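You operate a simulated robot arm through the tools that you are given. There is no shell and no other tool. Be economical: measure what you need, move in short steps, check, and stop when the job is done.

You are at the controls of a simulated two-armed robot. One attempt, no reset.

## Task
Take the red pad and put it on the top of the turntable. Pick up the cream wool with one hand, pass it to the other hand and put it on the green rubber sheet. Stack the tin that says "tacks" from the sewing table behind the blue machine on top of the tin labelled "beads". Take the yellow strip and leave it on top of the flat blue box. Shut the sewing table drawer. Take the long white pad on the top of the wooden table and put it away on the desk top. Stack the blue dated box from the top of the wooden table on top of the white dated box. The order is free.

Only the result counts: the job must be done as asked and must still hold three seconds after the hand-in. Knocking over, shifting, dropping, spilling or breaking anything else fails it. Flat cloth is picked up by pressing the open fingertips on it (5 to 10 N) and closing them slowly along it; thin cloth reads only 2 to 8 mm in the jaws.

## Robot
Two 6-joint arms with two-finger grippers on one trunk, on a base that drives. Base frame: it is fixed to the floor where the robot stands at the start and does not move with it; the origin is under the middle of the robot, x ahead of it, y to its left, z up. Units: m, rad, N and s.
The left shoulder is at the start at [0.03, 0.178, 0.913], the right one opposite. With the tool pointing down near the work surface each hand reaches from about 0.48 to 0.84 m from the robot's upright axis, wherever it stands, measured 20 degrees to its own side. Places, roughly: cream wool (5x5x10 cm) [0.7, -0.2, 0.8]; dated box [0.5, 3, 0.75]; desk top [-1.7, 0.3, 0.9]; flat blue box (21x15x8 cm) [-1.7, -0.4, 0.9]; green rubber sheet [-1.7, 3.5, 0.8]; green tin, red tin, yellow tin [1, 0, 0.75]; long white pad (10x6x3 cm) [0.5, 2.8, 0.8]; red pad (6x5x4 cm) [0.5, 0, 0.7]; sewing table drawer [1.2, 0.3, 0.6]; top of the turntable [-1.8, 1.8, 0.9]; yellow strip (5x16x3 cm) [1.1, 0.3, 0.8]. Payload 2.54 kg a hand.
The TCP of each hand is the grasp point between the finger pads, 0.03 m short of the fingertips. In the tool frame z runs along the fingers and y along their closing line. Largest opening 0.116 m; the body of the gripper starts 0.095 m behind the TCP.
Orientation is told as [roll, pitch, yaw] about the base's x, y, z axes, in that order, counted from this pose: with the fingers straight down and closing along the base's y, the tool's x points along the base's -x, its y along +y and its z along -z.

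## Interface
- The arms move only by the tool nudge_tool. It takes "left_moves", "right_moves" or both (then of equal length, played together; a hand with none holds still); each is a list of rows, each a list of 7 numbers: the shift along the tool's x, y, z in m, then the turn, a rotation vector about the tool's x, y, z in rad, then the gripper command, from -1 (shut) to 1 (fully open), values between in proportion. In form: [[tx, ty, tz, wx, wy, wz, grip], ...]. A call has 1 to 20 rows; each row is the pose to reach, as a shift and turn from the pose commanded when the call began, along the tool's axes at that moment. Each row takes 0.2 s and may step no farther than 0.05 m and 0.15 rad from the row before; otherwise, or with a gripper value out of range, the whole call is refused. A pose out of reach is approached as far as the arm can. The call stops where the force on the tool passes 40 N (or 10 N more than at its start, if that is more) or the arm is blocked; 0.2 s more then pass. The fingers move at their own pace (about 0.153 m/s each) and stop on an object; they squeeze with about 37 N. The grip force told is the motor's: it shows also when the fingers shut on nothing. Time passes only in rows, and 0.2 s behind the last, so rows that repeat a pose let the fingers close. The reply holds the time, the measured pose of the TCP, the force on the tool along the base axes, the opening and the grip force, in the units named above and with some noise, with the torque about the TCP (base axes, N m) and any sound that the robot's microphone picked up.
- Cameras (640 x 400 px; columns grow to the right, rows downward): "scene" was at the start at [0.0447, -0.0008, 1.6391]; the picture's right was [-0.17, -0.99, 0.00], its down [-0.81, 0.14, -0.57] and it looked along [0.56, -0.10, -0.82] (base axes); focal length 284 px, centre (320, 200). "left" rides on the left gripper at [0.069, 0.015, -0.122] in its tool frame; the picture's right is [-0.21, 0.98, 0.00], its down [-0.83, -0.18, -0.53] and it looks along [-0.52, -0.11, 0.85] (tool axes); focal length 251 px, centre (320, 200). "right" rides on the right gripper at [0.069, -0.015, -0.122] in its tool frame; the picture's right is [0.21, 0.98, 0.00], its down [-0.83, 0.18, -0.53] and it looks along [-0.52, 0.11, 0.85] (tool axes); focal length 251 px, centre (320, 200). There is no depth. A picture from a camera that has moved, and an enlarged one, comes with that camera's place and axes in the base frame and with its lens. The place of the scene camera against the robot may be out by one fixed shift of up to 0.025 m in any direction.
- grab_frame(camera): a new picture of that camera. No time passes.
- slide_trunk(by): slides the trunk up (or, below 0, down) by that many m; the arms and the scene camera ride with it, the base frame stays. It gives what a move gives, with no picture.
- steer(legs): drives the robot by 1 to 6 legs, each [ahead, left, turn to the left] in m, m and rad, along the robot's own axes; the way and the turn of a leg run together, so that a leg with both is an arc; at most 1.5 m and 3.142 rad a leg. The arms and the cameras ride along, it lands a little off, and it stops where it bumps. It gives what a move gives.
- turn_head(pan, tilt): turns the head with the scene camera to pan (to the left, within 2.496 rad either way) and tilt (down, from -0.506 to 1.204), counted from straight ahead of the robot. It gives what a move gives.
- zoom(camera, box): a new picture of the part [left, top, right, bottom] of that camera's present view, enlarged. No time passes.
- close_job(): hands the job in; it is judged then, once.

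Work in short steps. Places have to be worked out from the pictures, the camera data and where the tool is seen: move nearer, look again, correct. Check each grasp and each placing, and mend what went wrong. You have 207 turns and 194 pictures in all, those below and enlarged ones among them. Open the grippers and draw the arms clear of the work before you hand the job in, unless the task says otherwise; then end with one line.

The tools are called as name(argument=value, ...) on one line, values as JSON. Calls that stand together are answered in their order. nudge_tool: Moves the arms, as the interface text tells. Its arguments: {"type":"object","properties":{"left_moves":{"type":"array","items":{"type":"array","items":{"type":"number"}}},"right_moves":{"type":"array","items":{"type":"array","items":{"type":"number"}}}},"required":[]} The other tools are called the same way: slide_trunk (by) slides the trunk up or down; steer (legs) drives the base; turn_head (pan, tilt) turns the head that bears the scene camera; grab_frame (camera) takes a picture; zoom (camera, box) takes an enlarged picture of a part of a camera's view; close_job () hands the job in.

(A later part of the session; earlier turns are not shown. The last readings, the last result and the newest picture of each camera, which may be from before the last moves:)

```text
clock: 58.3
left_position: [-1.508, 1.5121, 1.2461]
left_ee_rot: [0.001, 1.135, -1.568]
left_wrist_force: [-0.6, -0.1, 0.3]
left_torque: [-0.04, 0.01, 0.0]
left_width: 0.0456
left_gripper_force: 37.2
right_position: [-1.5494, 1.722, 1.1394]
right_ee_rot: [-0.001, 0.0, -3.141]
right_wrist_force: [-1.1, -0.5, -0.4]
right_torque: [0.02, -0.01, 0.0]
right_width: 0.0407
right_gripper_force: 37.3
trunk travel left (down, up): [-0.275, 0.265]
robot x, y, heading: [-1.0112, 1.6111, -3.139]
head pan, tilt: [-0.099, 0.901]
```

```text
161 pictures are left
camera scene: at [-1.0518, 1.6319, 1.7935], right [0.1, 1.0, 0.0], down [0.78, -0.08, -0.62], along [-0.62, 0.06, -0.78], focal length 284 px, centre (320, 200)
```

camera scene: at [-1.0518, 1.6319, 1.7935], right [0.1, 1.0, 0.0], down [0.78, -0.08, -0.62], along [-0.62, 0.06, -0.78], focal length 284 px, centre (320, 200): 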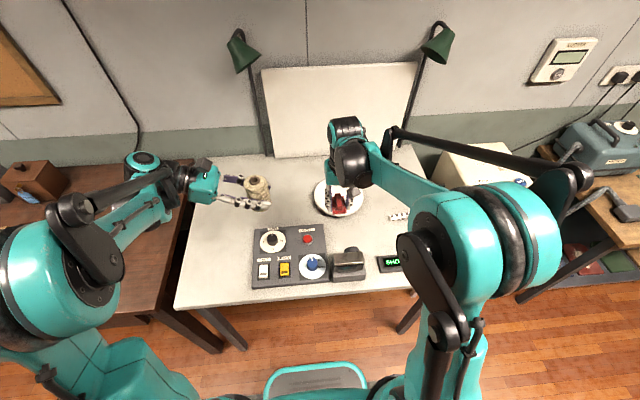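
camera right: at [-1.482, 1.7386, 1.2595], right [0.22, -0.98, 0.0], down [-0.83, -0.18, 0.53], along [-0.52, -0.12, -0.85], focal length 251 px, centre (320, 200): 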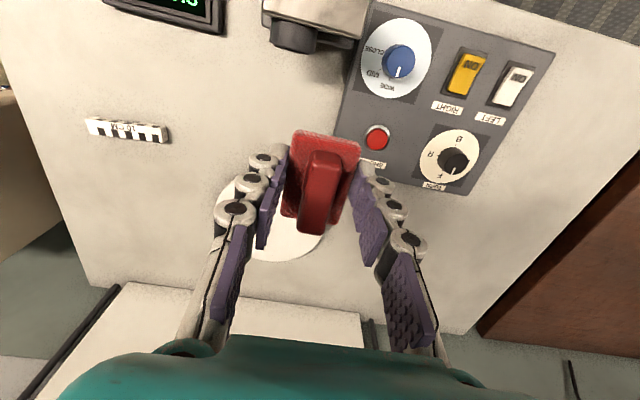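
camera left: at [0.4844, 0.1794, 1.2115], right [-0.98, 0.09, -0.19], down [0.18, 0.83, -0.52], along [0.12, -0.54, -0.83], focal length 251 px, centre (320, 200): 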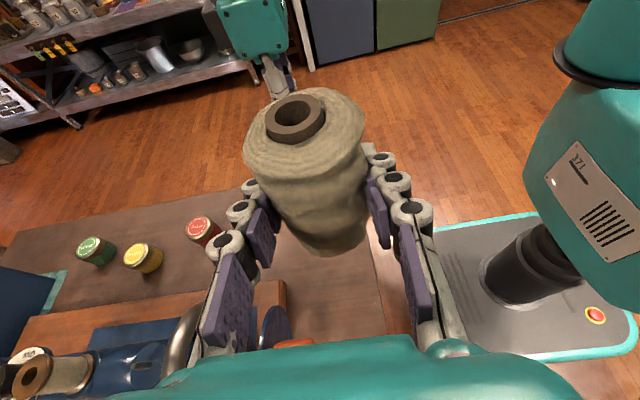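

Disc centre ≈ [-1.755, 1.763], top z ≈ 0.873. Move the right hand over it, down to z 0.96.

nudge_tool(right_moves=[[-0.04, -0.008, 0.02, 0, 0, 0, -1], [-0.08, -0.016, 0.04, 0, 0, 0, -1], [-0.12, -0.024, 0.06, 0, 0, 0, -1], [-0.16, -0.032, 0.08, 0, 0, 0, -1], [-0.206, -0.041, 0.09, 0, 0, 0, -1], [-0.206, -0.041, 0.12, 0, 0, 0, -1], [-0.206, -0.041, 0.15, 0, 0, 0, -1], [-0.206, -0.041, 0.18, 0, 0, 0, -1]])

grab_frame(camera="right")

zoom(camera="scene", box=[220, 100, 440, 300])

```text
clock: 60.1
left_position: [-1.5093, 1.5124, 1.2478]
left_ee_rot: [0.002, 1.134, -1.566]
left_wrist_force: [0.1, -0.3, 0.2]
left_torque: [0.01, -0.02, 0.05]
left_width: 0.0457
left_gripper_force: 36.8
right_position: [-1.7548, 1.7636, 0.958]
right_ee_rot: [0.001, 0.001, -3.14]
right_wrist_force: [-0.1, 0.2, -0.5]
right_torque: [0.01, -0.02, -0.01]
right_width: 0.0406
right_gripper_force: 37.0
trunk travel left (down, up): [-0.275, 0.265]
robot x, y, heading: [-1.0071, 1.6123, -3.141]
head pan, tilt: [-0.099, 0.901]
```

```text
160 pictures are left
camera right: at [-1.6878, 1.7782, 1.079], right [0.22, -0.98, 0.0], down [-0.83, -0.18, 0.53], along [-0.52, -0.12, -0.85], focal length 251 px, centre (320, 200)
```

right: 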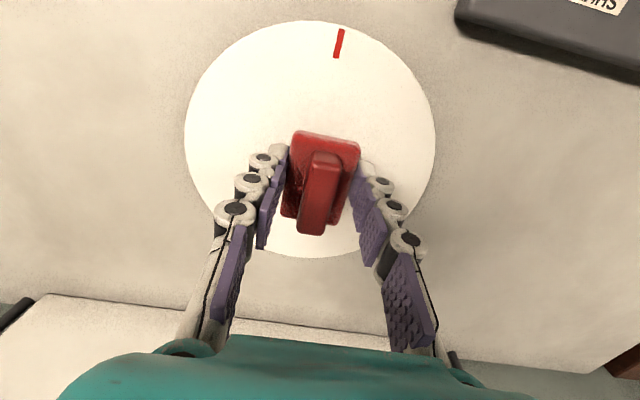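

```text
2.00 times, centred on (330, 200) of scene
camera zoom: at [-1.0517, 1.632, 1.7935], right [0.1, 1.0, 0.0], down [0.78, -0.08, -0.62], along [-0.62, 0.06, -0.78], focal length 568 px, centre (300, 200)
```

zoom: 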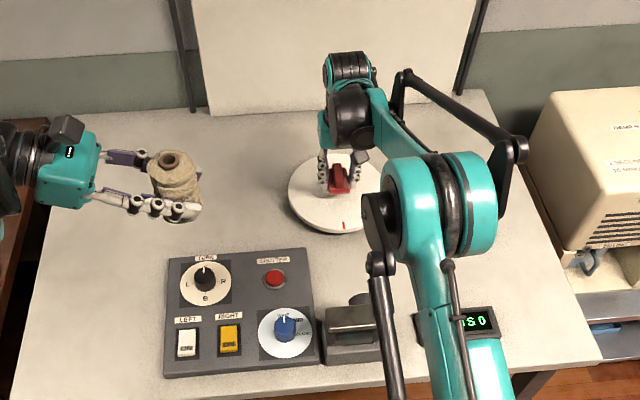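

Centred on the disc. Lower gently 0.046 and read the force.

nudge_tool(right_moves=[[0, 0, 0.02, 0, 0, 0, -1], [0, 0, 0.036, 0, 0, 0, -1], [0, 0, 0.046, 0, 0, 0, -1], [0, 0, 0.046, 0, 0, 0, -1]])

nudge_tool(right_moves=[[0, 0, 0.003, 0, 0, 0, -1], [0, 0, 0.003, 0, 0, 0, -1]])

grab_frame(camera="right")

```text
clock: 60.9
left_position: [-1.5054, 1.512, 1.2481]
left_ee_rot: [-0.004, 1.134, -1.572]
left_wrist_force: [-1.2, 0.5, -0.8]
left_torque: [-0.01, 0.01, -0.02]
left_width: 0.0456
left_gripper_force: 36.7
right_position: [-1.7561, 1.7631, 0.9237]
right_ee_rot: [-0.001, -0.004, -3.139]
right_wrist_force: [10.2, -1.4, 22.3]
right_torque: [-0.08, -0.6, -0.01]
right_width: 0.0406
right_gripper_force: 37.2
trunk travel left (down, up): [-0.275, 0.265]
robot x, y, heading: [-1.0087, 1.6086, -3.142]
head pan, tilt: [-0.099, 0.901]
stopped in row 3 (right hand): the force on the tool passed its limit at 55 N (the readings are from after the stop); the commanded pose is now the measured one
```

```text
clock: 61.3
left_position: [-1.5051, 1.5117, 1.2481]
left_ee_rot: [-0.006, 1.134, -1.574]
left_wrist_force: [-0.1, 0.9, 0.4]
left_torque: [-0.01, -0.04, -0.03]
left_width: 0.0459
left_gripper_force: 37.1
right_position: [-1.7546, 1.7639, 0.9238]
right_ee_rot: [0.0, -0.004, -3.141]
right_wrist_force: [10.1, -0.2, 24.5]
right_torque: [-0.18, -0.71, 0.01]
right_width: 0.0404
right_gripper_force: 36.9
trunk travel left (down, up): [-0.275, 0.265]
robot x, y, heading: [-1.0073, 1.6176, -3.144]
head pan, tilt: [-0.099, 0.901]
stopped in row 2 (right hand): the force on the tool passed its limit at 45 N (the readings are from after the stop); the commanded pose is now the measured one
```

```text
158 pictures are left
camera right: at [-1.687, 1.7787, 1.0437], right [0.22, -0.98, 0.0], down [-0.82, -0.18, 0.54], along [-0.53, -0.11, -0.84], focal length 251 px, centre (320, 200)
```

right: 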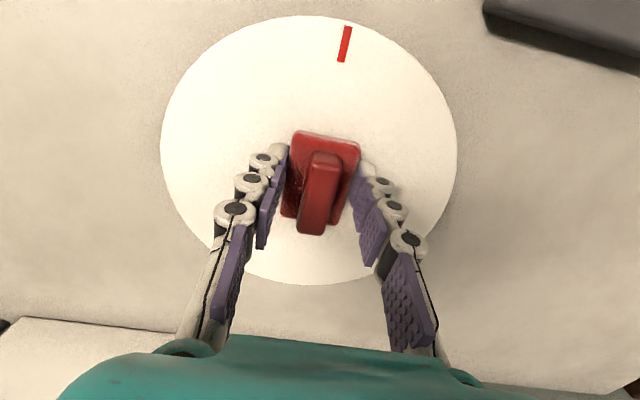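

Contact is made. Open and rise.

nudge_tool(right_moves=[[0, 0, -0.001, 0, 0, 0, 0.2], [0, 0, -0.001, 0, 0, 0, 0.2], [0, 0, -0.03, 0, 0, 0, 0.4], [0, 0, -0.07, 0, 0, 0, 0.4], [0, 0, -0.12, 0, 0, 0, 0.4], [0, 0, -0.17, 0, 0, 0, 0.4], [0.04, 0, -0.21, 0, 0, 0, 0.4], [0.08, 0, -0.24, 0, 0, 0, 0.4], [0.12, 0, -0.24, 0, 0, 0, 0.4], [0.16, 0, -0.24, 0, 0, 0, 0.4], [0.2, 0, -0.24, 0, 0, 0, 0.4]])

grab_frame(camera="right")

```text
refused: row 7 steps farther than a row can; nothing moved
```

```text
157 pictures are left
camera right: at [-1.687, 1.7787, 1.0437], right [0.22, -0.98, 0.0], down [-0.82, -0.18, 0.54], along [-0.53, -0.11, -0.84], focal length 251 px, centre (320, 200)
```

right: 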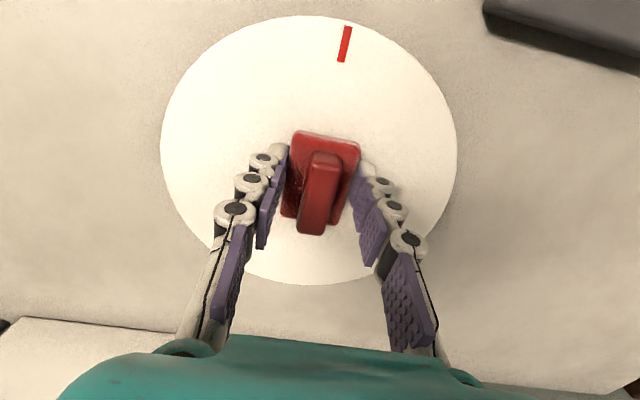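

A row was too long; I repeat it with shorter rows.

nudge_tool(right_moves=[[0, 0, -0.001, 0, 0, 0, 0.2], [0, 0, -0.001, 0, 0, 0, 0.2], [0, 0, -0.03, 0, 0, 0, 0.4], [0, 0, -0.07, 0, 0, 0, 0.4], [0, 0, -0.11, 0, 0, 0, 0.4], [0, 0, -0.15, 0, 0, 0, 0.4], [0.03, 0, -0.18, 0, 0, 0, 0.4], [0.06, 0, -0.21, 0, 0, 0, 0.4], [0.1, 0, -0.22, 0, 0, 0, 0.4], [0.14, 0, -0.22, 0, 0, 0, 0.4], [0.18, 0, -0.22, 0, 0, 0, 0.4]])

grab_frame(camera="right")

```text
clock: 63.7
left_position: [-1.5055, 1.5118, 1.2469]
left_ee_rot: [-0.004, 1.135, -1.571]
left_wrist_force: [0.6, 0.0, -0.4]
left_torque: [0.04, 0.01, 0.05]
left_width: 0.0455
left_gripper_force: 36.9
right_position: [-1.5742, 1.7631, 1.1404]
right_ee_rot: [-0.001, -0.007, -3.139]
right_wrist_force: [0.0, 0.2, -0.2]
right_torque: [0.0, 0.03, -0.01]
right_width: 0.0811
right_gripper_force: 0.0
trunk travel left (down, up): [-0.275, 0.265]
robot x, y, heading: [-1.0137, 1.6103, -3.137]
head pan, tilt: [-0.099, 0.901]
```

```text
156 pictures are left
camera right: at [-1.5059, 1.7792, 1.26], right [0.22, -0.98, 0.0], down [-0.82, -0.18, 0.54], along [-0.53, -0.12, -0.84], focal length 251 px, centre (320, 200)
```

right: 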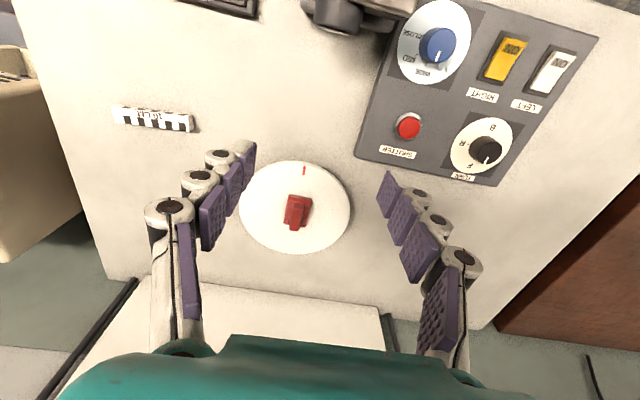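

Red pad rests on the disc centre. I back off a little and strafe right to the bench with the green sheet.

steer(legs=[[-0.22, 0, 0], [0, -0.9, 0], [0, -0.9, 0]])

grab_frame(camera="scene")

grab_frame(camera="right")

```text
clock: 74.0
left_position: [-1.2935, 3.3095, 1.2476]
left_ee_rot: [-0.001, 1.136, -1.56]
left_wrist_force: [0.3, 0.8, -0.7]
left_torque: [-0.02, -0.01, -0.01]
left_width: 0.0454
left_gripper_force: 36.8
right_position: [-1.3632, 3.5598, 1.1387]
right_ee_rot: [0.0, -0.004, -3.134]
right_wrist_force: [0.3, 0.2, 0.3]
right_torque: [0.0, -0.03, -0.06]
right_width: 0.0813
right_gripper_force: 0.0
trunk travel left (down, up): [-0.275, 0.265]
robot x, y, heading: [-0.7953, 3.4135, -3.128]
head pan, tilt: [-0.099, 0.901]
```

```text
155 pictures are left
camera scene: at [-0.8374, 3.4331, 1.7935], right [0.09, 1.0, 0.0], down [0.78, -0.07, -0.62], along [-0.62, 0.06, -0.78], focal length 284 px, centre (320, 200)
```

scene: 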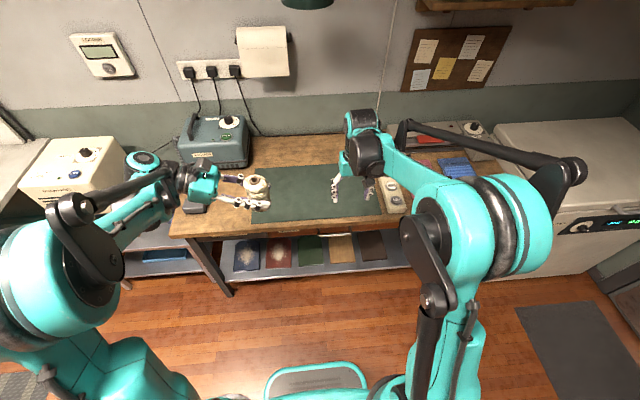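

```text
154 pictures are left
camera right: at [-1.2956, 3.5769, 1.2593], right [0.22, -0.97, 0.0], down [-0.82, -0.19, 0.54], along [-0.53, -0.12, -0.84], focal length 251 px, centre (320, 200)
```

right: 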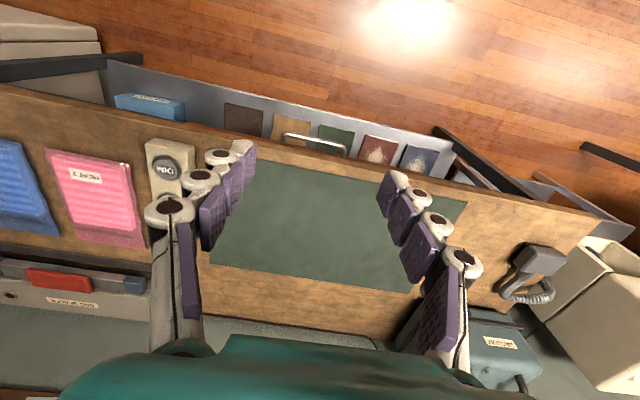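

The green sheet centre is near [-1.64, 3.46], z ~0.8. Drive closer, and lower the trunk while keeping clear.

steer(legs=[[0.24, -0.13, -0.013]])

slide_trunk(by=-0.15)

nudge_tool(right_moves=[[0.04, -0.03, -0.02, 0, 0, 0, 0.4], [0.08, -0.06, -0.04, 0, 0, 0, 0.4], [0.08, -0.1, -0.06, 0, 0, 0, 0.4]])

grab_frame(camera="left")

grab_frame(camera="scene")

```text
clock: 76.0
left_position: [-1.5388, 3.4444, 1.2465]
left_ee_rot: [0.002, 1.135, -1.572]
left_wrist_force: [0.1, 0.1, -0.4]
left_torque: [0.01, 0.01, -0.04]
left_width: 0.0451
left_gripper_force: 37.3
right_position: [-1.6042, 3.6964, 1.1401]
right_ee_rot: [0.001, -0.005, 3.139]
right_wrist_force: [-0.7, 0.4, 0.3]
right_torque: [0.01, -0.03, 0.01]
right_width: 0.081
right_gripper_force: 0.0
trunk travel left (down, up): [-0.275, 0.265]
robot x, y, heading: [-1.0355, 3.5461, 3.14]
head pan, tilt: [-0.099, 0.901]
```

```text
clock: 77.7
left_position: [-1.5376, 3.4445, 1.0961]
left_ee_rot: [0.001, 1.133, -1.575]
left_wrist_force: [0.1, -0.1, 0.5]
left_torque: [0.0, -0.01, 0.0]
left_width: 0.0453
left_gripper_force: 36.4
right_position: [-1.6029, 3.6963, 0.9895]
right_ee_rot: [-0.001, -0.007, 3.137]
right_wrist_force: [-0.1, 0.0, 0.1]
right_torque: [0.03, -0.01, 0.0]
right_width: 0.0809
right_gripper_force: 0.0
trunk travel left (down, up): [-0.125, 0.415]
robot x, y, heading: [-1.0371, 3.5421, 3.139]
head pan, tilt: [-0.099, 0.901]
```

```text
refused: row 1 steps farther than a row can; nothing moved
```

```text
153 pictures are left
camera left: at [-1.5212, 3.3633, 1.2114], right [0.98, -0.09, -0.19], down [-0.18, -0.83, -0.52], along [-0.11, 0.55, -0.83], focal length 251 px, centre (320, 200)
```

left: 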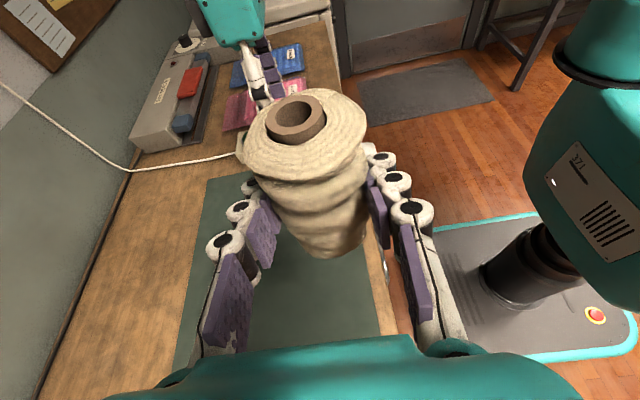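

```text
152 pictures are left
camera scene: at [-1.0793, 3.5616, 1.6437], right [0.1, 0.99, 0.0], down [0.78, -0.08, -0.62], along [-0.62, 0.06, -0.78], focal length 284 px, centre (320, 200)
```

scene: 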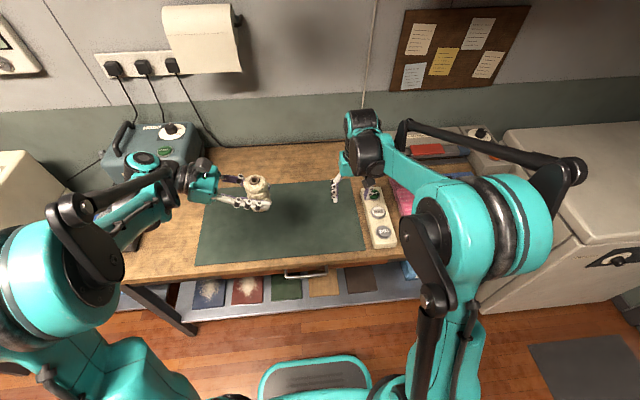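

The sheet spans about x -1.82…-1.51, y 3.21…3.76. I move the right hand out of the way, then take the wool over [-1.64, 3.53] and down to z ≈ 0.87.

nudge_tool(right_moves=[[0.03, -0.02, -0.02, 0, 0, 0, 0.4], [0.06, -0.04, -0.04, 0, 0, 0, 0.4], [0.08, -0.07, -0.06, 0, 0, 0, 0.4], [0.08, -0.1, -0.08, 0, 0, 0, 0.4]])

nudge_tool(left_moves=[[0.01, -0.025, 0.02, 0, 0, 0, -1], [0.02, -0.05, 0.04, 0, 0, 0, -1], [0.027, -0.075, 0.06, 0, 0, 0, -1], [0.036, -0.1, 0.077, 0, 0, 0, -1], [0.0, -0.1, 0.094, 0, 0, 0, -1], [-0.036, -0.1, 0.111, 0, 0, 0, -1], [-0.072, -0.1, 0.128, 0, 0, 0, -1], [-0.108, -0.1, 0.145, 0, 0, 0, -1], [-0.14, -0.1, 0.16, 0, 0, 0, -1], [-0.1688, -0.1, 0.1726, 0, 0, 0, -1], [-0.1688, -0.1, 0.1726, 0, 0, 0, -1]])

grab_frame(camera="left")

grab_frame(camera="scene")

```text
clock: 78.7
left_position: [-1.538, 3.4458, 1.0973]
left_ee_rot: [-0.001, 1.135, -1.574]
left_wrist_force: [-1.2, 0.6, -0.5]
left_torque: [-0.05, 0.01, -0.03]
left_width: 0.0456
left_gripper_force: 36.9
right_position: [-1.524, 3.7969, 1.0701]
right_ee_rot: [0.0, -0.006, 3.138]
right_wrist_force: [-0.3, 0.0, -0.5]
right_torque: [0.02, -0.03, 0.0]
right_width: 0.0811
right_gripper_force: 0.0
trunk travel left (down, up): [-0.125, 0.415]
robot x, y, heading: [-1.036, 3.5414, 3.137]
head pan, tilt: [-0.099, 0.901]
```

```text
clock: 81.1
left_position: [-1.637, 3.5291, 0.8683]
left_ee_rot: [-0.002, 1.136, -1.574]
left_wrist_force: [0.1, -0.1, -0.6]
left_torque: [0.02, 0.01, 0.06]
left_width: 0.0457
left_gripper_force: 37.4
right_position: [-1.5225, 3.7981, 1.0702]
right_ee_rot: [-0.001, -0.006, 3.137]
right_wrist_force: [0.3, 0.9, -0.1]
right_torque: [-0.01, 0.01, -0.03]
right_width: 0.0809
right_gripper_force: 0.0
trunk travel left (down, up): [-0.125, 0.415]
robot x, y, heading: [-1.0364, 3.5434, 3.139]
head pan, tilt: [-0.099, 0.901]
```

```text
151 pictures are left
camera left: at [-1.6211, 3.4488, 0.9839], right [0.98, -0.09, -0.19], down [-0.18, -0.83, -0.52], along [-0.11, 0.55, -0.83], focal length 251 px, centre (320, 200)
```

left: 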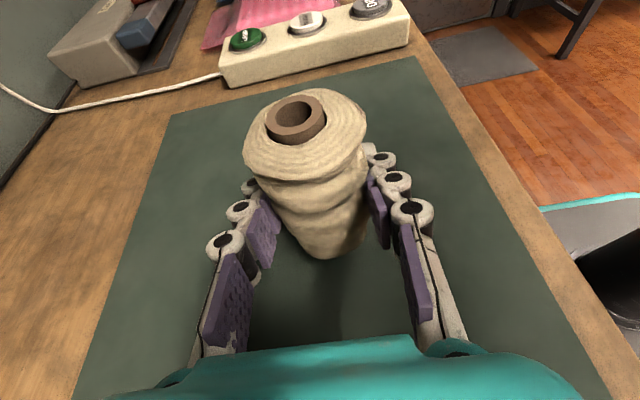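

```text
150 pictures are left
camera scene: at [-1.079, 3.5618, 1.6436], right [0.1, 0.99, 0.0], down [0.78, -0.08, -0.62], along [-0.62, 0.06, -0.78], focal length 284 px, centre (320, 200)
```

scene: 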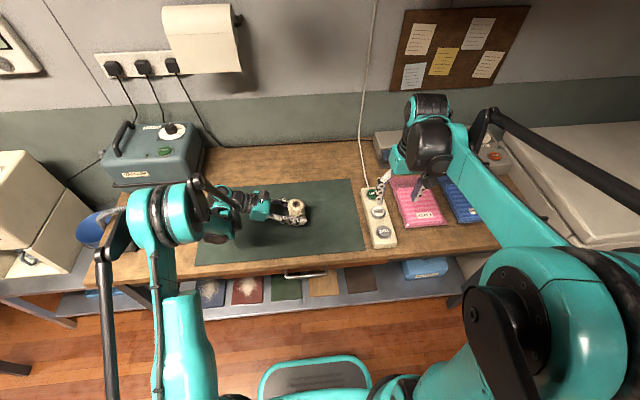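

Well above the sheet. Lower in small steps until contact.

nudge_tool(left_moves=[[-0.0091, 0, 0.0042, 0, 0, 0, -1], [-0.0181, 0, 0.0085, 0, 0, 0, -1], [-0.0227, 0, 0.0106, 0, 0, 0, -1], [-0.0254, 0, 0.0118, 0, 0, 0, -1], [-0.0281, 0, 0.0131, 0, 0, 0, -1], [-0.0308, 0, 0.0144, 0, 0, 0, -1]])

grab_frame(camera="left")

```text
clock: 82.0
left_position: [-1.6364, 3.5292, 0.8499]
left_ee_rot: [-0.008, 1.148, -1.58]
left_wrist_force: [5.9, -1.7, 17.1]
left_torque: [-0.25, -0.34, -0.01]
left_width: 0.0457
left_gripper_force: 36.6
right_position: [-1.5226, 3.7964, 1.0696]
right_ee_rot: [-0.001, -0.006, 3.14]
right_wrist_force: [-1.1, -0.6, 1.5]
right_torque: [0.01, 0.0, 0.01]
right_width: 0.0812
right_gripper_force: 0.0
trunk travel left (down, up): [-0.125, 0.415]
robot x, y, heading: [-1.0365, 3.5416, 3.135]
head pan, tilt: [-0.099, 0.901]
stopped in row 4 (left hand): the force on the tool passed its limit at 44 N (the readings are from after the stop); the commanded pose is now the measured one
```

```text
149 pictures are left
camera left: at [-1.6201, 3.4472, 0.9635], right [0.98, -0.09, -0.2], down [-0.18, -0.83, -0.53], along [-0.12, 0.56, -0.82], focal length 251 px, centre (320, 200)
```

left: 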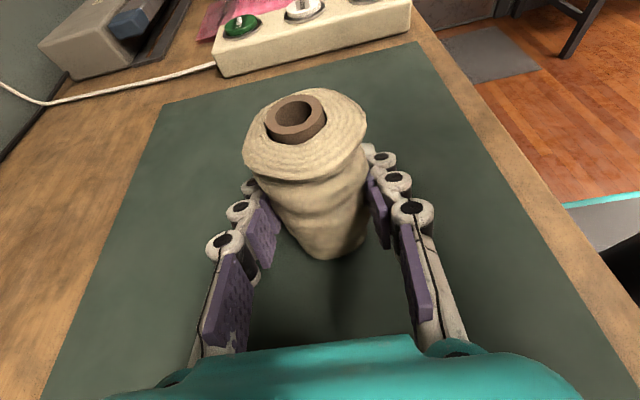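

In contact. Relieve 1 mm, open, check it stands, then retreat horizontally.

nudge_tool(left_moves=[[0.001, 0, -0.0005, 0, 0, 0, -1], [0.001, 0, -0.0005, 0, 0, 0, 0], [0.001, 0, -0.0005, 0, 0, 0, 0.6], [0.001, 0, -0.0005, 0, 0, 0, 0.9], [0.001, 0, -0.0005, 0, 0, 0, 0.9]])

grab_frame(camera="left")

```text
clock: 83.2
left_position: [-1.6387, 3.5298, 0.8486]
left_ee_rot: [-0.005, 1.144, -1.576]
left_wrist_force: [0.6, -0.3, -0.4]
left_torque: [-0.04, 0.03, -0.02]
left_width: 0.1103
left_gripper_force: 0.2
right_position: [-1.524, 3.797, 1.0687]
right_ee_rot: [0.001, -0.006, 3.138]
right_wrist_force: [0.2, 0.3, 0.4]
right_torque: [-0.01, 0.02, 0.03]
right_width: 0.0814
right_gripper_force: 0.1
trunk travel left (down, up): [-0.125, 0.415]
robot x, y, heading: [-1.0391, 3.5428, 3.135]
head pan, tilt: [-0.099, 0.901]
```

```text
148 pictures are left
camera left: at [-1.6218, 3.4478, 0.9627], right [0.98, -0.09, -0.2], down [-0.18, -0.83, -0.53], along [-0.12, 0.55, -0.83], focal length 251 px, centre (320, 200)
```

left: 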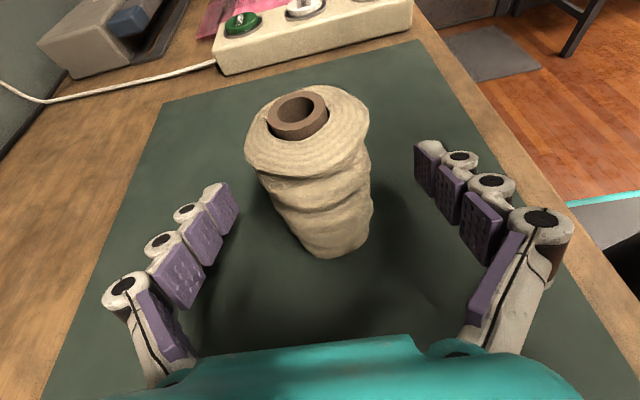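

It stands free. Raise the left hand straight up, then turn it back to tool-down.

nudge_tool(left_moves=[[0.018, 0, -0.0085, 0, 0, 0, 0.9], [0.045, 0, -0.021, 0, 0, 0, 0.9], [0.081, 0, -0.038, 0, 0, 0, 0.9], [0.117, 0, -0.055, 0, 0, 0, 0.9], [0.153, 0, -0.071, 0, 0, 0, 0.9], [0.19, 0, -0.088, 0, 0, 0, 0.9], [0.19, 0, -0.12, 0, 0, 0, 0.9], [0.19, 0, -0.16, 0, 0, 0, 0.9]])

nudge_tool(left_moves=[[0, 0, 0, 0, -0.142, 0, 0.9], [0, 0, 0, 0, -0.284, 0, 0.9], [0, 0, 0, 0, -0.426, 0, 0.9], [0, 0, 0, 0, -0.568, 0, 0.9], [0, 0, 0, 0, -0.71, 0, 0.9], [0, 0, 0, 0, -0.852, 0, 0.9], [0, 0, 0, 0, -0.994, 0, 0.9], [0, 0, 0, 0, -1.144, 0, 0.9]])

nudge_tool(left_moves=[[0, 0, 0, 0, 0, 0.143, 0.9], [0, 0, 0, 0, 0, 0.286, 0.9], [0, 0, 0, 0, 0, 0.429, 0.9], [0, 0, 0, 0, 0, 0.572, 0.9], [0, 0, 0, 0, 0, 0.715, 0.9], [0, 0, 0, 0, 0, 0.858, 0.9], [0, 0, 0, 0, 0, 1.0, 0.9], [0, 0, 0, 0, 0, 1.143, 0.9], [0, 0, 0, 0, 0, 1.286, 0.9], [0, 0, 0, 0, 0, 1.43, 0.9], [0, 0, 0, 0, 0, 1.571, 0.9]])

grab_frame(camera="scene")

```text
clock: 85.0
left_position: [-1.6366, 3.4637, 1.0896]
left_ee_rot: [-0.005, 1.143, -1.579]
left_wrist_force: [-0.3, -0.1, 0.3]
left_torque: [0.0, 0.03, 0.0]
left_width: 0.1104
left_gripper_force: 0.1
right_position: [-1.5236, 3.7974, 1.0693]
right_ee_rot: [-0.002, -0.006, 3.138]
right_wrist_force: [0.5, -0.7, 0.5]
right_torque: [0.02, 0.01, -0.01]
right_width: 0.0812
right_gripper_force: 0.2
trunk travel left (down, up): [-0.125, 0.415]
robot x, y, heading: [-1.036, 3.543, 3.14]
head pan, tilt: [-0.099, 0.901]
```

```text
clock: 86.8
left_position: [-1.6364, 3.4646, 1.0895]
left_ee_rot: [-0.003, -0.004, -1.57]
left_wrist_force: [-0.7, 0.5, -0.1]
left_torque: [-0.05, 0.01, 0.04]
left_width: 0.11
left_gripper_force: 0.1
right_position: [-1.5222, 3.7972, 1.0689]
right_ee_rot: [0.0, -0.005, 3.138]
right_wrist_force: [-0.3, -0.6, -0.6]
right_torque: [-0.02, 0.04, 0.01]
right_width: 0.0811
right_gripper_force: 0.0
trunk travel left (down, up): [-0.125, 0.415]
robot x, y, heading: [-1.0375, 3.5398, 3.139]
head pan, tilt: [-0.099, 0.901]
```

```text
clock: 89.2
left_position: [-1.6377, 3.4633, 1.0888]
left_ee_rot: [0.002, -0.004, 3.139]
left_wrist_force: [-0.3, 0.2, 0.6]
left_torque: [-0.01, 0.02, 0.02]
left_width: 0.1107
left_gripper_force: 0.0
right_position: [-1.5237, 3.7967, 1.068]
right_ee_rot: [0.0, -0.004, 3.137]
right_wrist_force: [-0.2, 0.3, 0.0]
right_torque: [-0.02, 0.02, 0.0]
right_width: 0.0813
right_gripper_force: 0.1
trunk travel left (down, up): [-0.125, 0.415]
robot x, y, heading: [-1.0379, 3.5425, 3.138]
head pan, tilt: [-0.099, 0.901]
```

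```text
147 pictures are left
camera scene: at [-1.0795, 3.5616, 1.6435], right [0.1, 0.99, 0.0], down [0.78, -0.08, -0.62], along [-0.62, 0.06, -0.78], focal length 284 px, centre (320, 200)
```

scene: 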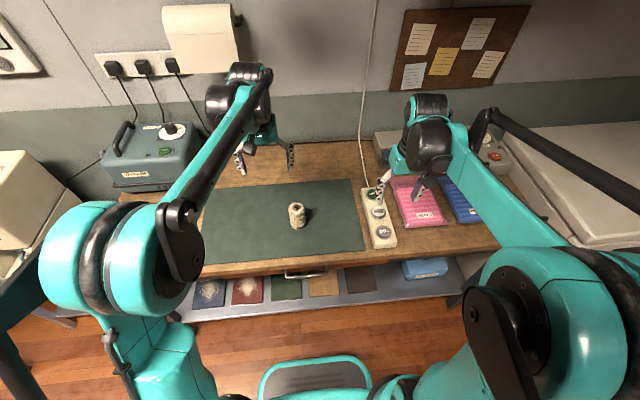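

Wool stands on the sheet. Raise the trunk, back off, and turn left to look at the wooden table.

slide_trunk(by=0.12)

steer(legs=[[-0.3, 0, 0], [0, 0.5, 0], [0, 0, 1.57]])

turn_head(pan=0.6, tilt=0.6)

grab_frame(camera="scene")

turn_head(pan=1.6, tilt=0.6)

grab_frame(camera="scene")

```text
clock: 90.7
left_position: [-1.6381, 3.4628, 1.2084]
left_ee_rot: [0.002, 0.0, 3.141]
left_wrist_force: [0.7, 0.0, -0.9]
left_torque: [-0.01, 0.0, 0.04]
left_width: 0.1102
left_gripper_force: 0.1
right_position: [-1.5235, 3.7975, 1.1883]
right_ee_rot: [0.0, -0.005, 3.138]
right_wrist_force: [0.3, 0.3, -0.8]
right_torque: [0.01, 0.02, 0.0]
right_width: 0.0813
right_gripper_force: 0.0
trunk travel left (down, up): [-0.245, 0.295]
robot x, y, heading: [-1.0403, 3.5415, 3.139]
head pan, tilt: [-0.099, 0.901]
```

```text
clock: 99.1
left_position: [-0.6591, 2.4465, 1.2085]
left_ee_rot: [0.002, -0.003, -1.571]
left_wrist_force: [0.4, -0.9, -0.2]
left_torque: [0.0, 0.01, 0.01]
left_width: 0.1101
left_gripper_force: 0.1
right_position: [-0.9926, 2.5607, 1.1886]
right_ee_rot: [0.0, -0.006, -1.573]
right_wrist_force: [-0.2, 0.4, -0.8]
right_torque: [-0.02, 0.0, -0.01]
right_width: 0.0811
right_gripper_force: 0.0
trunk travel left (down, up): [-0.245, 0.295]
robot x, y, heading: [-0.7387, 3.0481, -1.572]
head pan, tilt: [-0.099, 0.901]
```

```text
clock: 100.2
left_position: [-0.6596, 2.4456, 1.2089]
left_ee_rot: [0.001, -0.002, -1.57]
left_wrist_force: [0.2, 0.0, -0.1]
left_torque: [0.0, 0.02, -0.01]
left_width: 0.1103
left_gripper_force: 0.1
right_position: [-0.9923, 2.5615, 1.1889]
right_ee_rot: [0.0, -0.004, -1.575]
right_wrist_force: [-0.1, -0.9, 0.1]
right_torque: [0.02, -0.02, 0.01]
right_width: 0.0814
right_gripper_force: 0.0
trunk travel left (down, up): [-0.245, 0.295]
robot x, y, heading: [-0.733, 3.051, -1.577]
head pan, tilt: [0.6, 0.6]
```

```text
146 pictures are left
camera scene: at [-0.6845, 3.0144, 1.7883], right [-0.83, -0.56, 0.0], down [-0.32, 0.47, -0.82], along [0.46, -0.68, -0.57], focal length 284 px, centre (320, 200)
```

scene: 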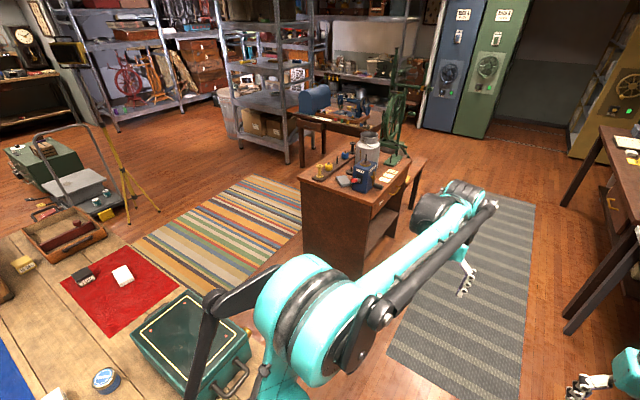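

```text
clock: 101.5
left_position: [-0.66, 2.4464, 1.2083]
left_ee_rot: [0.001, -0.006, -1.571]
left_wrist_force: [-0.2, 0.6, -0.3]
left_torque: [-0.01, -0.02, 0.02]
left_width: 0.1103
left_gripper_force: 0.1
right_position: [-0.9925, 2.5618, 1.1884]
right_ee_rot: [0.001, -0.005, -1.574]
right_wrist_force: [-0.7, 0.3, 0.8]
right_torque: [-0.01, -0.02, -0.03]
right_width: 0.081
right_gripper_force: 0.1
trunk travel left (down, up): [-0.245, 0.295]
robot x, y, heading: [-0.7375, 3.0441, -1.577]
head pan, tilt: [1.6, 0.6]
```

```text
145 pictures are left
camera scene: at [-0.6457, 3.0898, 1.7883], right [0.03, -1.0, 0.0], down [-0.56, -0.01, -0.83], along [0.82, 0.02, -0.56], focal length 284 px, centre (320, 200)
```

scene: 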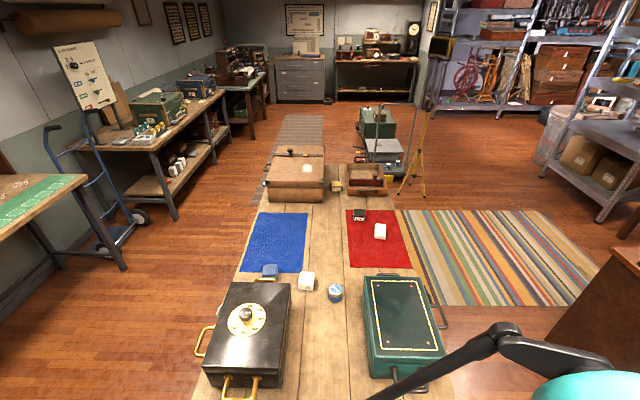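

Good view of the wooden table; I zoom to read the labels.

zoom(camera="scene", box=[230, 180, 430, 305])

zoom(camera="scene", box=[250, 255, 360, 310])

```text
3.20 times, centred on (330, 242) of scene
camera zoom: at [-0.6457, 3.0898, 1.7883], right [0.03, -1.0, 0.0], down [-0.56, -0.01, -0.83], along [0.82, 0.02, -0.56], focal length 910 px, centre (288, 64)
```

zoom: 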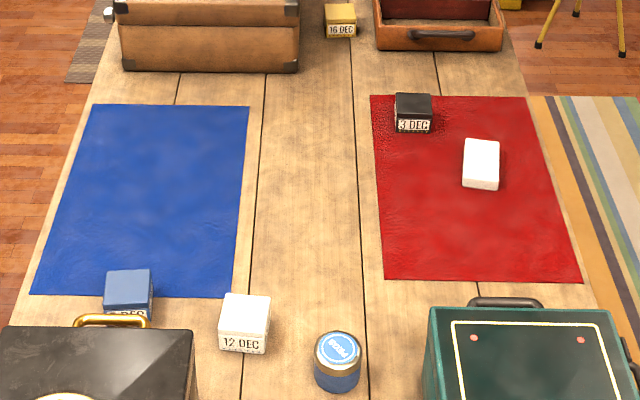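

```text
5.82 times, centred on (305, 282) of scene
camera zoom: at [-0.6457, 3.0898, 1.7883], right [0.03, -1.0, 0.0], down [-0.56, -0.01, -0.83], along [0.82, 0.02, -0.56], focal length 1654 px, centre (407, -280)
```

zoom: 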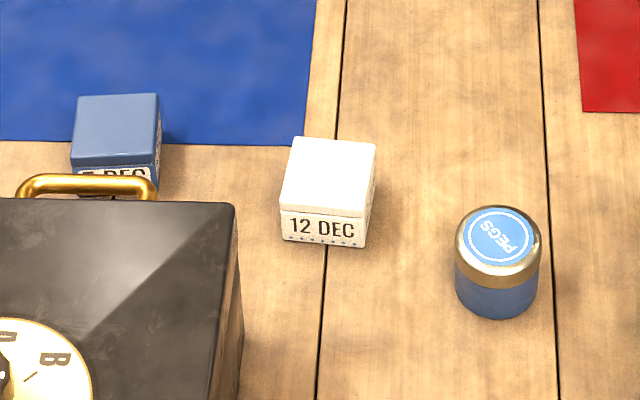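

Blue dated box ≈ [0.26, 3.35], white dated box ≈ [0.21, 3.17], white pad on the red cloth ≈ [0.58, 2.78]. I go to the table's +y side, facing -y.

steer(legs=[[-0.98, 0, 0.005], [0, 1.17, 0]])

turn_head(pan=-0.1, tilt=0.9)

grab_frame(camera="scene")

grab_frame(camera="right")

```text
clock: 112.1
left_position: [0.504, 3.4357, 1.2084]
left_ee_rot: [0.0, -0.002, -1.566]
left_wrist_force: [0.3, 0.5, 0.3]
left_torque: [0.0, 0.04, 0.0]
left_width: 0.1104
left_gripper_force: 0.1
right_position: [0.169, 3.5478, 1.1889]
right_ee_rot: [0.0, -0.005, -1.569]
right_wrist_force: [-1.2, 0.4, 0.4]
right_torque: [0.03, 0.01, -0.01]
right_width: 0.0812
right_gripper_force: 0.0
trunk travel left (down, up): [-0.245, 0.295]
robot x, y, heading: [0.4259, 4.0322, -1.562]
head pan, tilt: [1.6, 0.6]
```

```text
clock: 113.8
left_position: [0.5024, 3.4356, 1.2083]
left_ee_rot: [0.002, -0.005, -1.565]
left_wrist_force: [0.0, -0.2, -0.1]
left_torque: [-0.02, 0.0, -0.01]
left_width: 0.11
left_gripper_force: 0.1
right_position: [0.1693, 3.5471, 1.1896]
right_ee_rot: [0.0, -0.005, -1.569]
right_wrist_force: [-0.2, 0.4, 0.1]
right_torque: [0.03, -0.01, 0.0]
right_width: 0.0813
right_gripper_force: 0.1
trunk travel left (down, up): [-0.245, 0.295]
robot x, y, heading: [0.4204, 4.035, -1.57]
head pan, tilt: [-0.099, 0.901]
```

```text
142 pictures are left
camera scene: at [0.4171, 4.0012, 1.7635], right [-1.0, 0.1, 0.0], down [0.08, 0.78, -0.62], along [-0.06, -0.62, -0.78], focal length 284 px, centre (320, 200)
```

scene: 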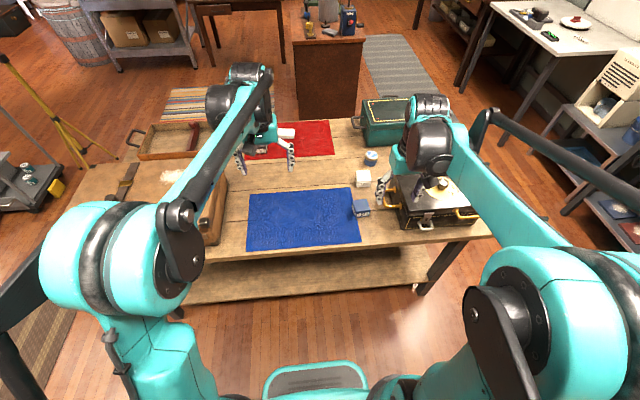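

```text
141 pictures are left
camera right: at [0.1521, 3.6175, 1.3092], right [0.98, 0.22, 0.0], down [0.18, -0.82, 0.54], along [0.12, -0.53, -0.84], focal length 251 px, centre (320, 200)
```

right: 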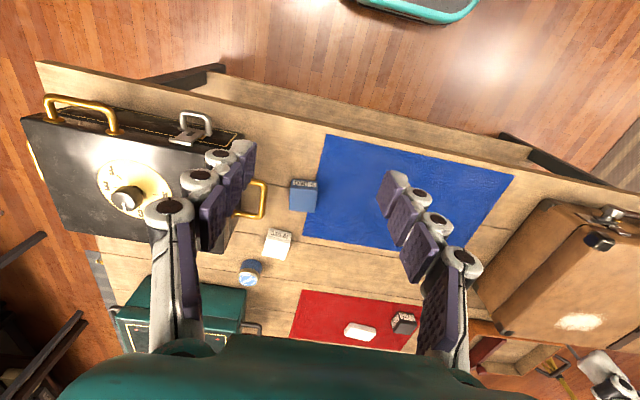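

Refined: blue box ≈ [0.18, 3.29], white box ≈ [0.136, 3.135]. Drive a bit closer, and turn the right hand 90° so that it closes along y (away from the safe's handle).

steer(legs=[[0.17, -0.06, 0]])

nudge_tool(right_moves=[[0, 0, 0, 0, 0, 0.143, 1], [0, 0, 0, 0, 0, 0.286, 1], [0, 0, 0, 0, 0, 0.429, 1], [0, 0, 0, 0, 0, 0.572, 1], [0, 0, 0, 0, 0, 0.715, 1], [0, 0, 0, 0, 0, 0.858, 1], [0, 0, 0, 0, 0, 1.0, 1], [0, 0, 0, 0, 0, 1.143, 1], [0, 0, 0, 0, 0, 1.286, 1], [0, 0, 0, 0, 0, 1.43, 1], [0, 0, 0, 0, 0, 1.571, 1]])

grab_frame(camera="right")

grab_frame(camera="left")

```text
clock: 115.3
left_position: [0.4429, 3.2679, 1.2081]
left_ee_rot: [0.002, -0.003, -1.565]
left_wrist_force: [0.1, -0.8, -0.7]
left_torque: [0.06, 0.0, 0.0]
left_width: 0.1102
left_gripper_force: 0.1
right_position: [0.1089, 3.378, 1.1883]
right_ee_rot: [0.001, -0.006, -1.566]
right_wrist_force: [-0.5, -0.4, -0.3]
right_torque: [0.03, 0.02, 0.01]
right_width: 0.081
right_gripper_force: 0.1
trunk travel left (down, up): [-0.245, 0.295]
robot x, y, heading: [0.3628, 3.8653, -1.567]
head pan, tilt: [-0.099, 0.901]
```

```text
clock: 117.7
left_position: [0.4436, 3.2677, 1.2091]
left_ee_rot: [0.002, -0.004, -1.565]
left_wrist_force: [0.2, 0.4, 0.4]
left_torque: [-0.01, -0.02, 0.02]
left_width: 0.11
left_gripper_force: 0.0
right_position: [0.1086, 3.3792, 1.1885]
right_ee_rot: [0.004, 0.001, -3.141]
right_wrist_force: [-0.6, 0.7, -1.0]
right_torque: [-0.03, -0.01, -0.03]
right_width: 0.1158
right_gripper_force: 0.1
trunk travel left (down, up): [-0.245, 0.295]
robot x, y, heading: [0.3624, 3.8669, -1.562]
head pan, tilt: [-0.099, 0.901]
```

```text
140 pictures are left
camera right: at [0.1773, 3.3953, 1.3093], right [0.22, -0.98, 0.01], down [-0.83, -0.18, 0.54], along [-0.52, -0.12, -0.84], focal length 251 px, centre (320, 200)
```

right: 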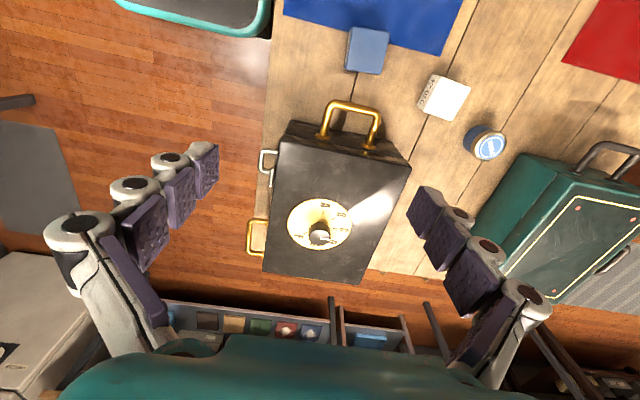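

```text
139 pictures are left
camera left: at [0.4596, 3.3367, 1.3304], right [0.98, -0.21, 0.0], down [-0.18, -0.83, 0.54], along [-0.11, -0.52, -0.84], focal length 251 px, centre (320, 200)
```

left: 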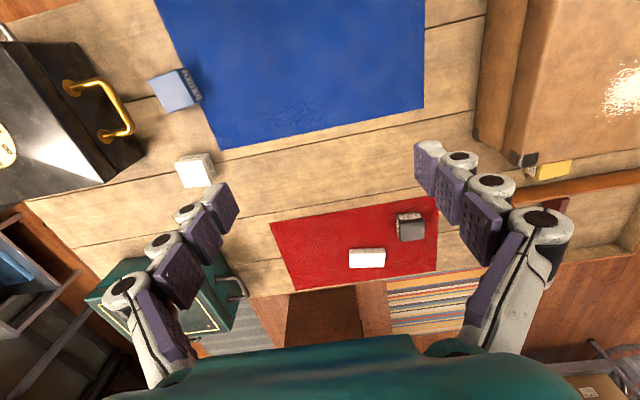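

Triangulated blue box ≈ [0.185, 3.312], top ≈ 0.82. Lower the trunk and bring the right hand over it at about z 0.95.

slide_trunk(by=-0.1)

nudge_tool(right_moves=[[0.025, 0.022, 0, 0, 0, 0, 1], [0.05, 0.044, 0, 0, 0, 0, 1], [0.077, 0.067, 0, 0, 0, 0, 1], [0.077, 0.067, 0.04, 0, 0, 0, 1], [0.077, 0.067, 0.08, 0, 0, 0, 1], [0.077, 0.067, 0.12, 0, 0, 0, 1]])

grab_frame(camera="right")

grab_frame(camera="left")

```text
clock: 119.0
left_position: [0.445, 3.2679, 1.109]
left_ee_rot: [0.003, -0.003, -1.565]
left_wrist_force: [-0.4, -1.0, 0.0]
left_torque: [0.0, -0.02, 0.0]
left_width: 0.1101
left_gripper_force: 0.1
right_position: [0.1106, 3.3795, 1.089]
right_ee_rot: [0.006, -0.001, -3.138]
right_wrist_force: [0.2, 0.1, -0.3]
right_torque: [-0.01, 0.01, 0.03]
right_width: 0.116
right_gripper_force: 0.0
trunk travel left (down, up): [-0.145, 0.395]
robot x, y, heading: [0.3621, 3.864, -1.566]
head pan, tilt: [-0.099, 0.901]
```

```text
clock: 120.4
left_position: [0.4434, 3.2661, 1.1081]
left_ee_rot: [0.003, 0.0, -1.564]
left_wrist_force: [-0.4, 0.0, -0.5]
left_torque: [-0.03, 0.01, -0.05]
left_width: 0.1101
left_gripper_force: 0.2
right_position: [0.1863, 3.3091, 0.9683]
right_ee_rot: [0.005, -0.001, -3.139]
right_wrist_force: [0.4, -0.2, 0.2]
right_torque: [0.0, -0.03, -0.02]
right_width: 0.1161
right_gripper_force: 0.1
trunk travel left (down, up): [-0.145, 0.395]
robot x, y, heading: [0.3612, 3.8651, -1.569]
head pan, tilt: [-0.099, 0.901]
```

```text
138 pictures are left
camera right: at [0.2534, 3.3263, 1.0891], right [0.22, -0.98, 0.01], down [-0.83, -0.18, 0.54], along [-0.52, -0.12, -0.84], focal length 251 px, centre (320, 200)
```

right: 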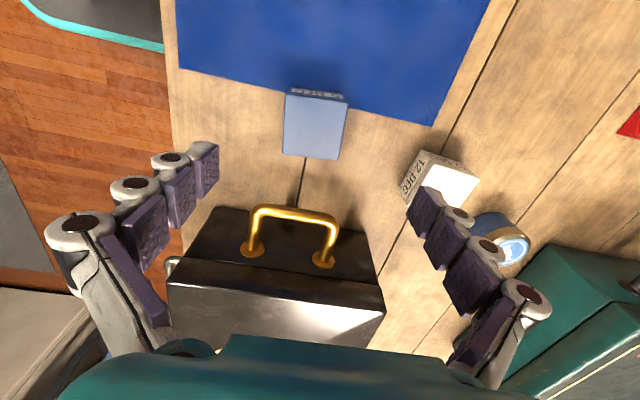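

```text
137 pictures are left
camera left: at [0.4593, 3.336, 1.2301], right [0.98, -0.21, 0.0], down [-0.18, -0.83, 0.54], along [-0.11, -0.52, -0.84], focal length 251 px, centre (320, 200)
```

left: 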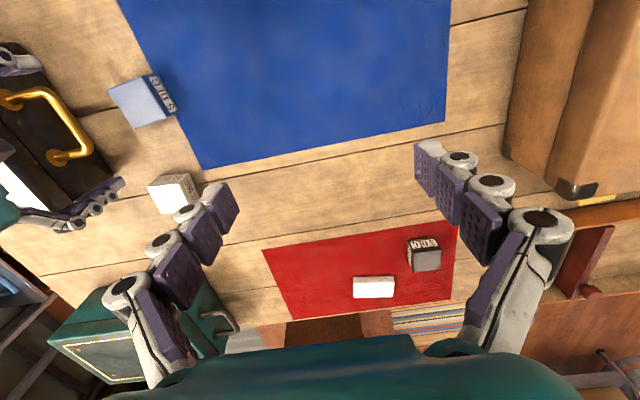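

Blue box: centre [0.181, 3.316], top z ≈ 0.838, 6 cm, rotated ~8°. Align and descend to TCP z ≈ 0.818.

nudge_tool(right_moves=[[-0.005, -0.007, 0.03, 0, 0, -0.14, 1], [-0.005, -0.007, 0.07, 0, 0, -0.14, 1], [-0.005, -0.007, 0.11, 0, 0, -0.14, 1], [-0.005, -0.007, 0.15, 0, 0, -0.14, 1], [-0.005, -0.007, 0.15, 0, 0, -0.14, 1]])

grab_frame(camera="right")

```text
clock: 121.6
left_position: [0.4443, 3.2677, 1.1091]
left_ee_rot: [0.003, -0.004, -1.564]
left_wrist_force: [-0.4, -0.4, -0.4]
left_torque: [0.0, 0.02, 0.02]
left_width: 0.1103
left_gripper_force: 0.0
right_position: [0.1819, 3.3168, 0.8204]
right_ee_rot: [0.007, -0.002, -2.999]
right_wrist_force: [0.0, 0.1, -0.5]
right_torque: [-0.01, 0.03, 0.01]
right_width: 0.1159
right_gripper_force: 0.1
trunk travel left (down, up): [-0.145, 0.395]
robot x, y, heading: [0.3636, 3.8685, -1.568]
head pan, tilt: [-0.099, 0.901]
```

```text
136 pictures are left
camera right: at [0.246, 3.3434, 0.9399], right [0.35, -0.94, 0.01], down [-0.79, -0.29, 0.54], along [-0.5, -0.19, -0.84], focal length 251 px, centre (320, 200)
```

right: 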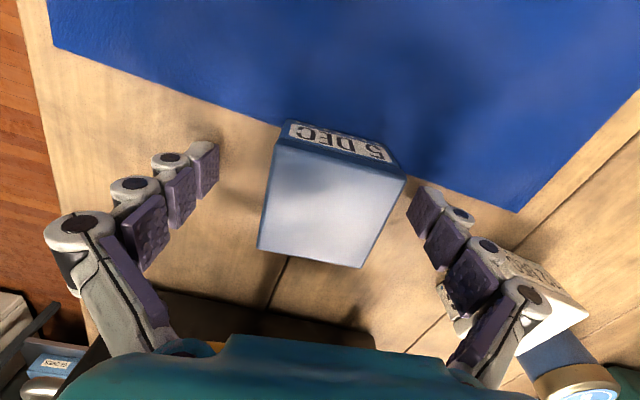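

Box lies well aligned between the fingers. Close and lift 0.12.

nudge_tool(right_moves=[[0, 0, 0, 0, 0, 0, -1], [0, 0, 0, 0, 0, 0, -1], [0, 0, 0, 0, 0, 0, -1], [0, 0, -0.01, 0, 0, 0, -1], [0, 0, -0.04, 0, 0, 0, -1], [0, 0, -0.08, 0, 0, 0, -1], [0, 0, -0.12, 0, 0, 0, -1], [0, 0, -0.12, 0, 0, 0, -1]])

grab_frame(camera="right")

grab_frame(camera="left")

```text
clock: 122.1
left_position: [0.4442, 3.2751, 1.114]
left_ee_rot: [0.0, -0.01, -1.564]
left_wrist_force: [0.7, 0.0, 0.5]
left_torque: [-0.05, -0.03, 0.04]
left_width: 0.1102
left_gripper_force: 0.1
right_position: [0.181, 3.3261, 0.8279]
right_ee_rot: [0.002, -0.006, -3.001]
right_wrist_force: [-5.5, 20.4, 80.7]
right_torque: [2.48, 0.17, 0.15]
right_width: 0.0595
right_gripper_force: 45.0
trunk travel left (down, up): [-0.145, 0.395]
robot x, y, heading: [0.3603, 3.8705, -1.567]
head pan, tilt: [-0.099, 0.901]
stopped in row 2 (right hand): the force on the tool passed its limit at 58 N (the readings are from after the stop); the commanded pose is now the measured one
```

```text
135 pictures are left
camera right: at [0.2454, 3.3517, 0.948], right [0.35, -0.94, 0.0], down [-0.79, -0.29, 0.54], along [-0.5, -0.19, -0.84], focal length 251 px, centre (320, 200)
```

right: 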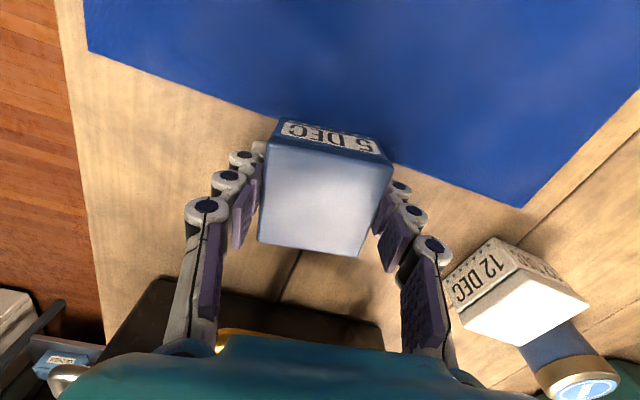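

```text
134 pictures are left
camera left: at [0.4605, 3.3456, 1.2354], right [0.98, -0.21, 0.0], down [-0.18, -0.82, 0.54], along [-0.11, -0.53, -0.84], focal length 251 px, centre (320, 200)
```

left: 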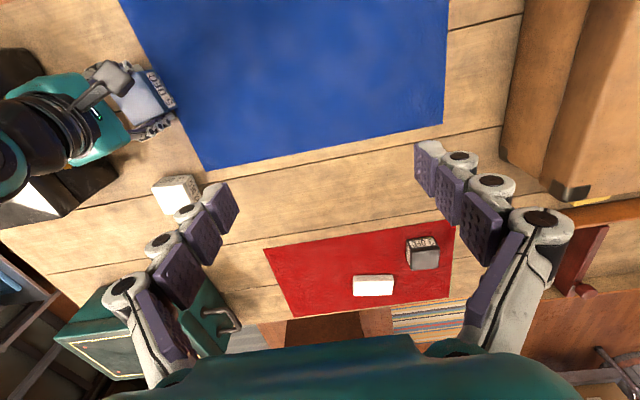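

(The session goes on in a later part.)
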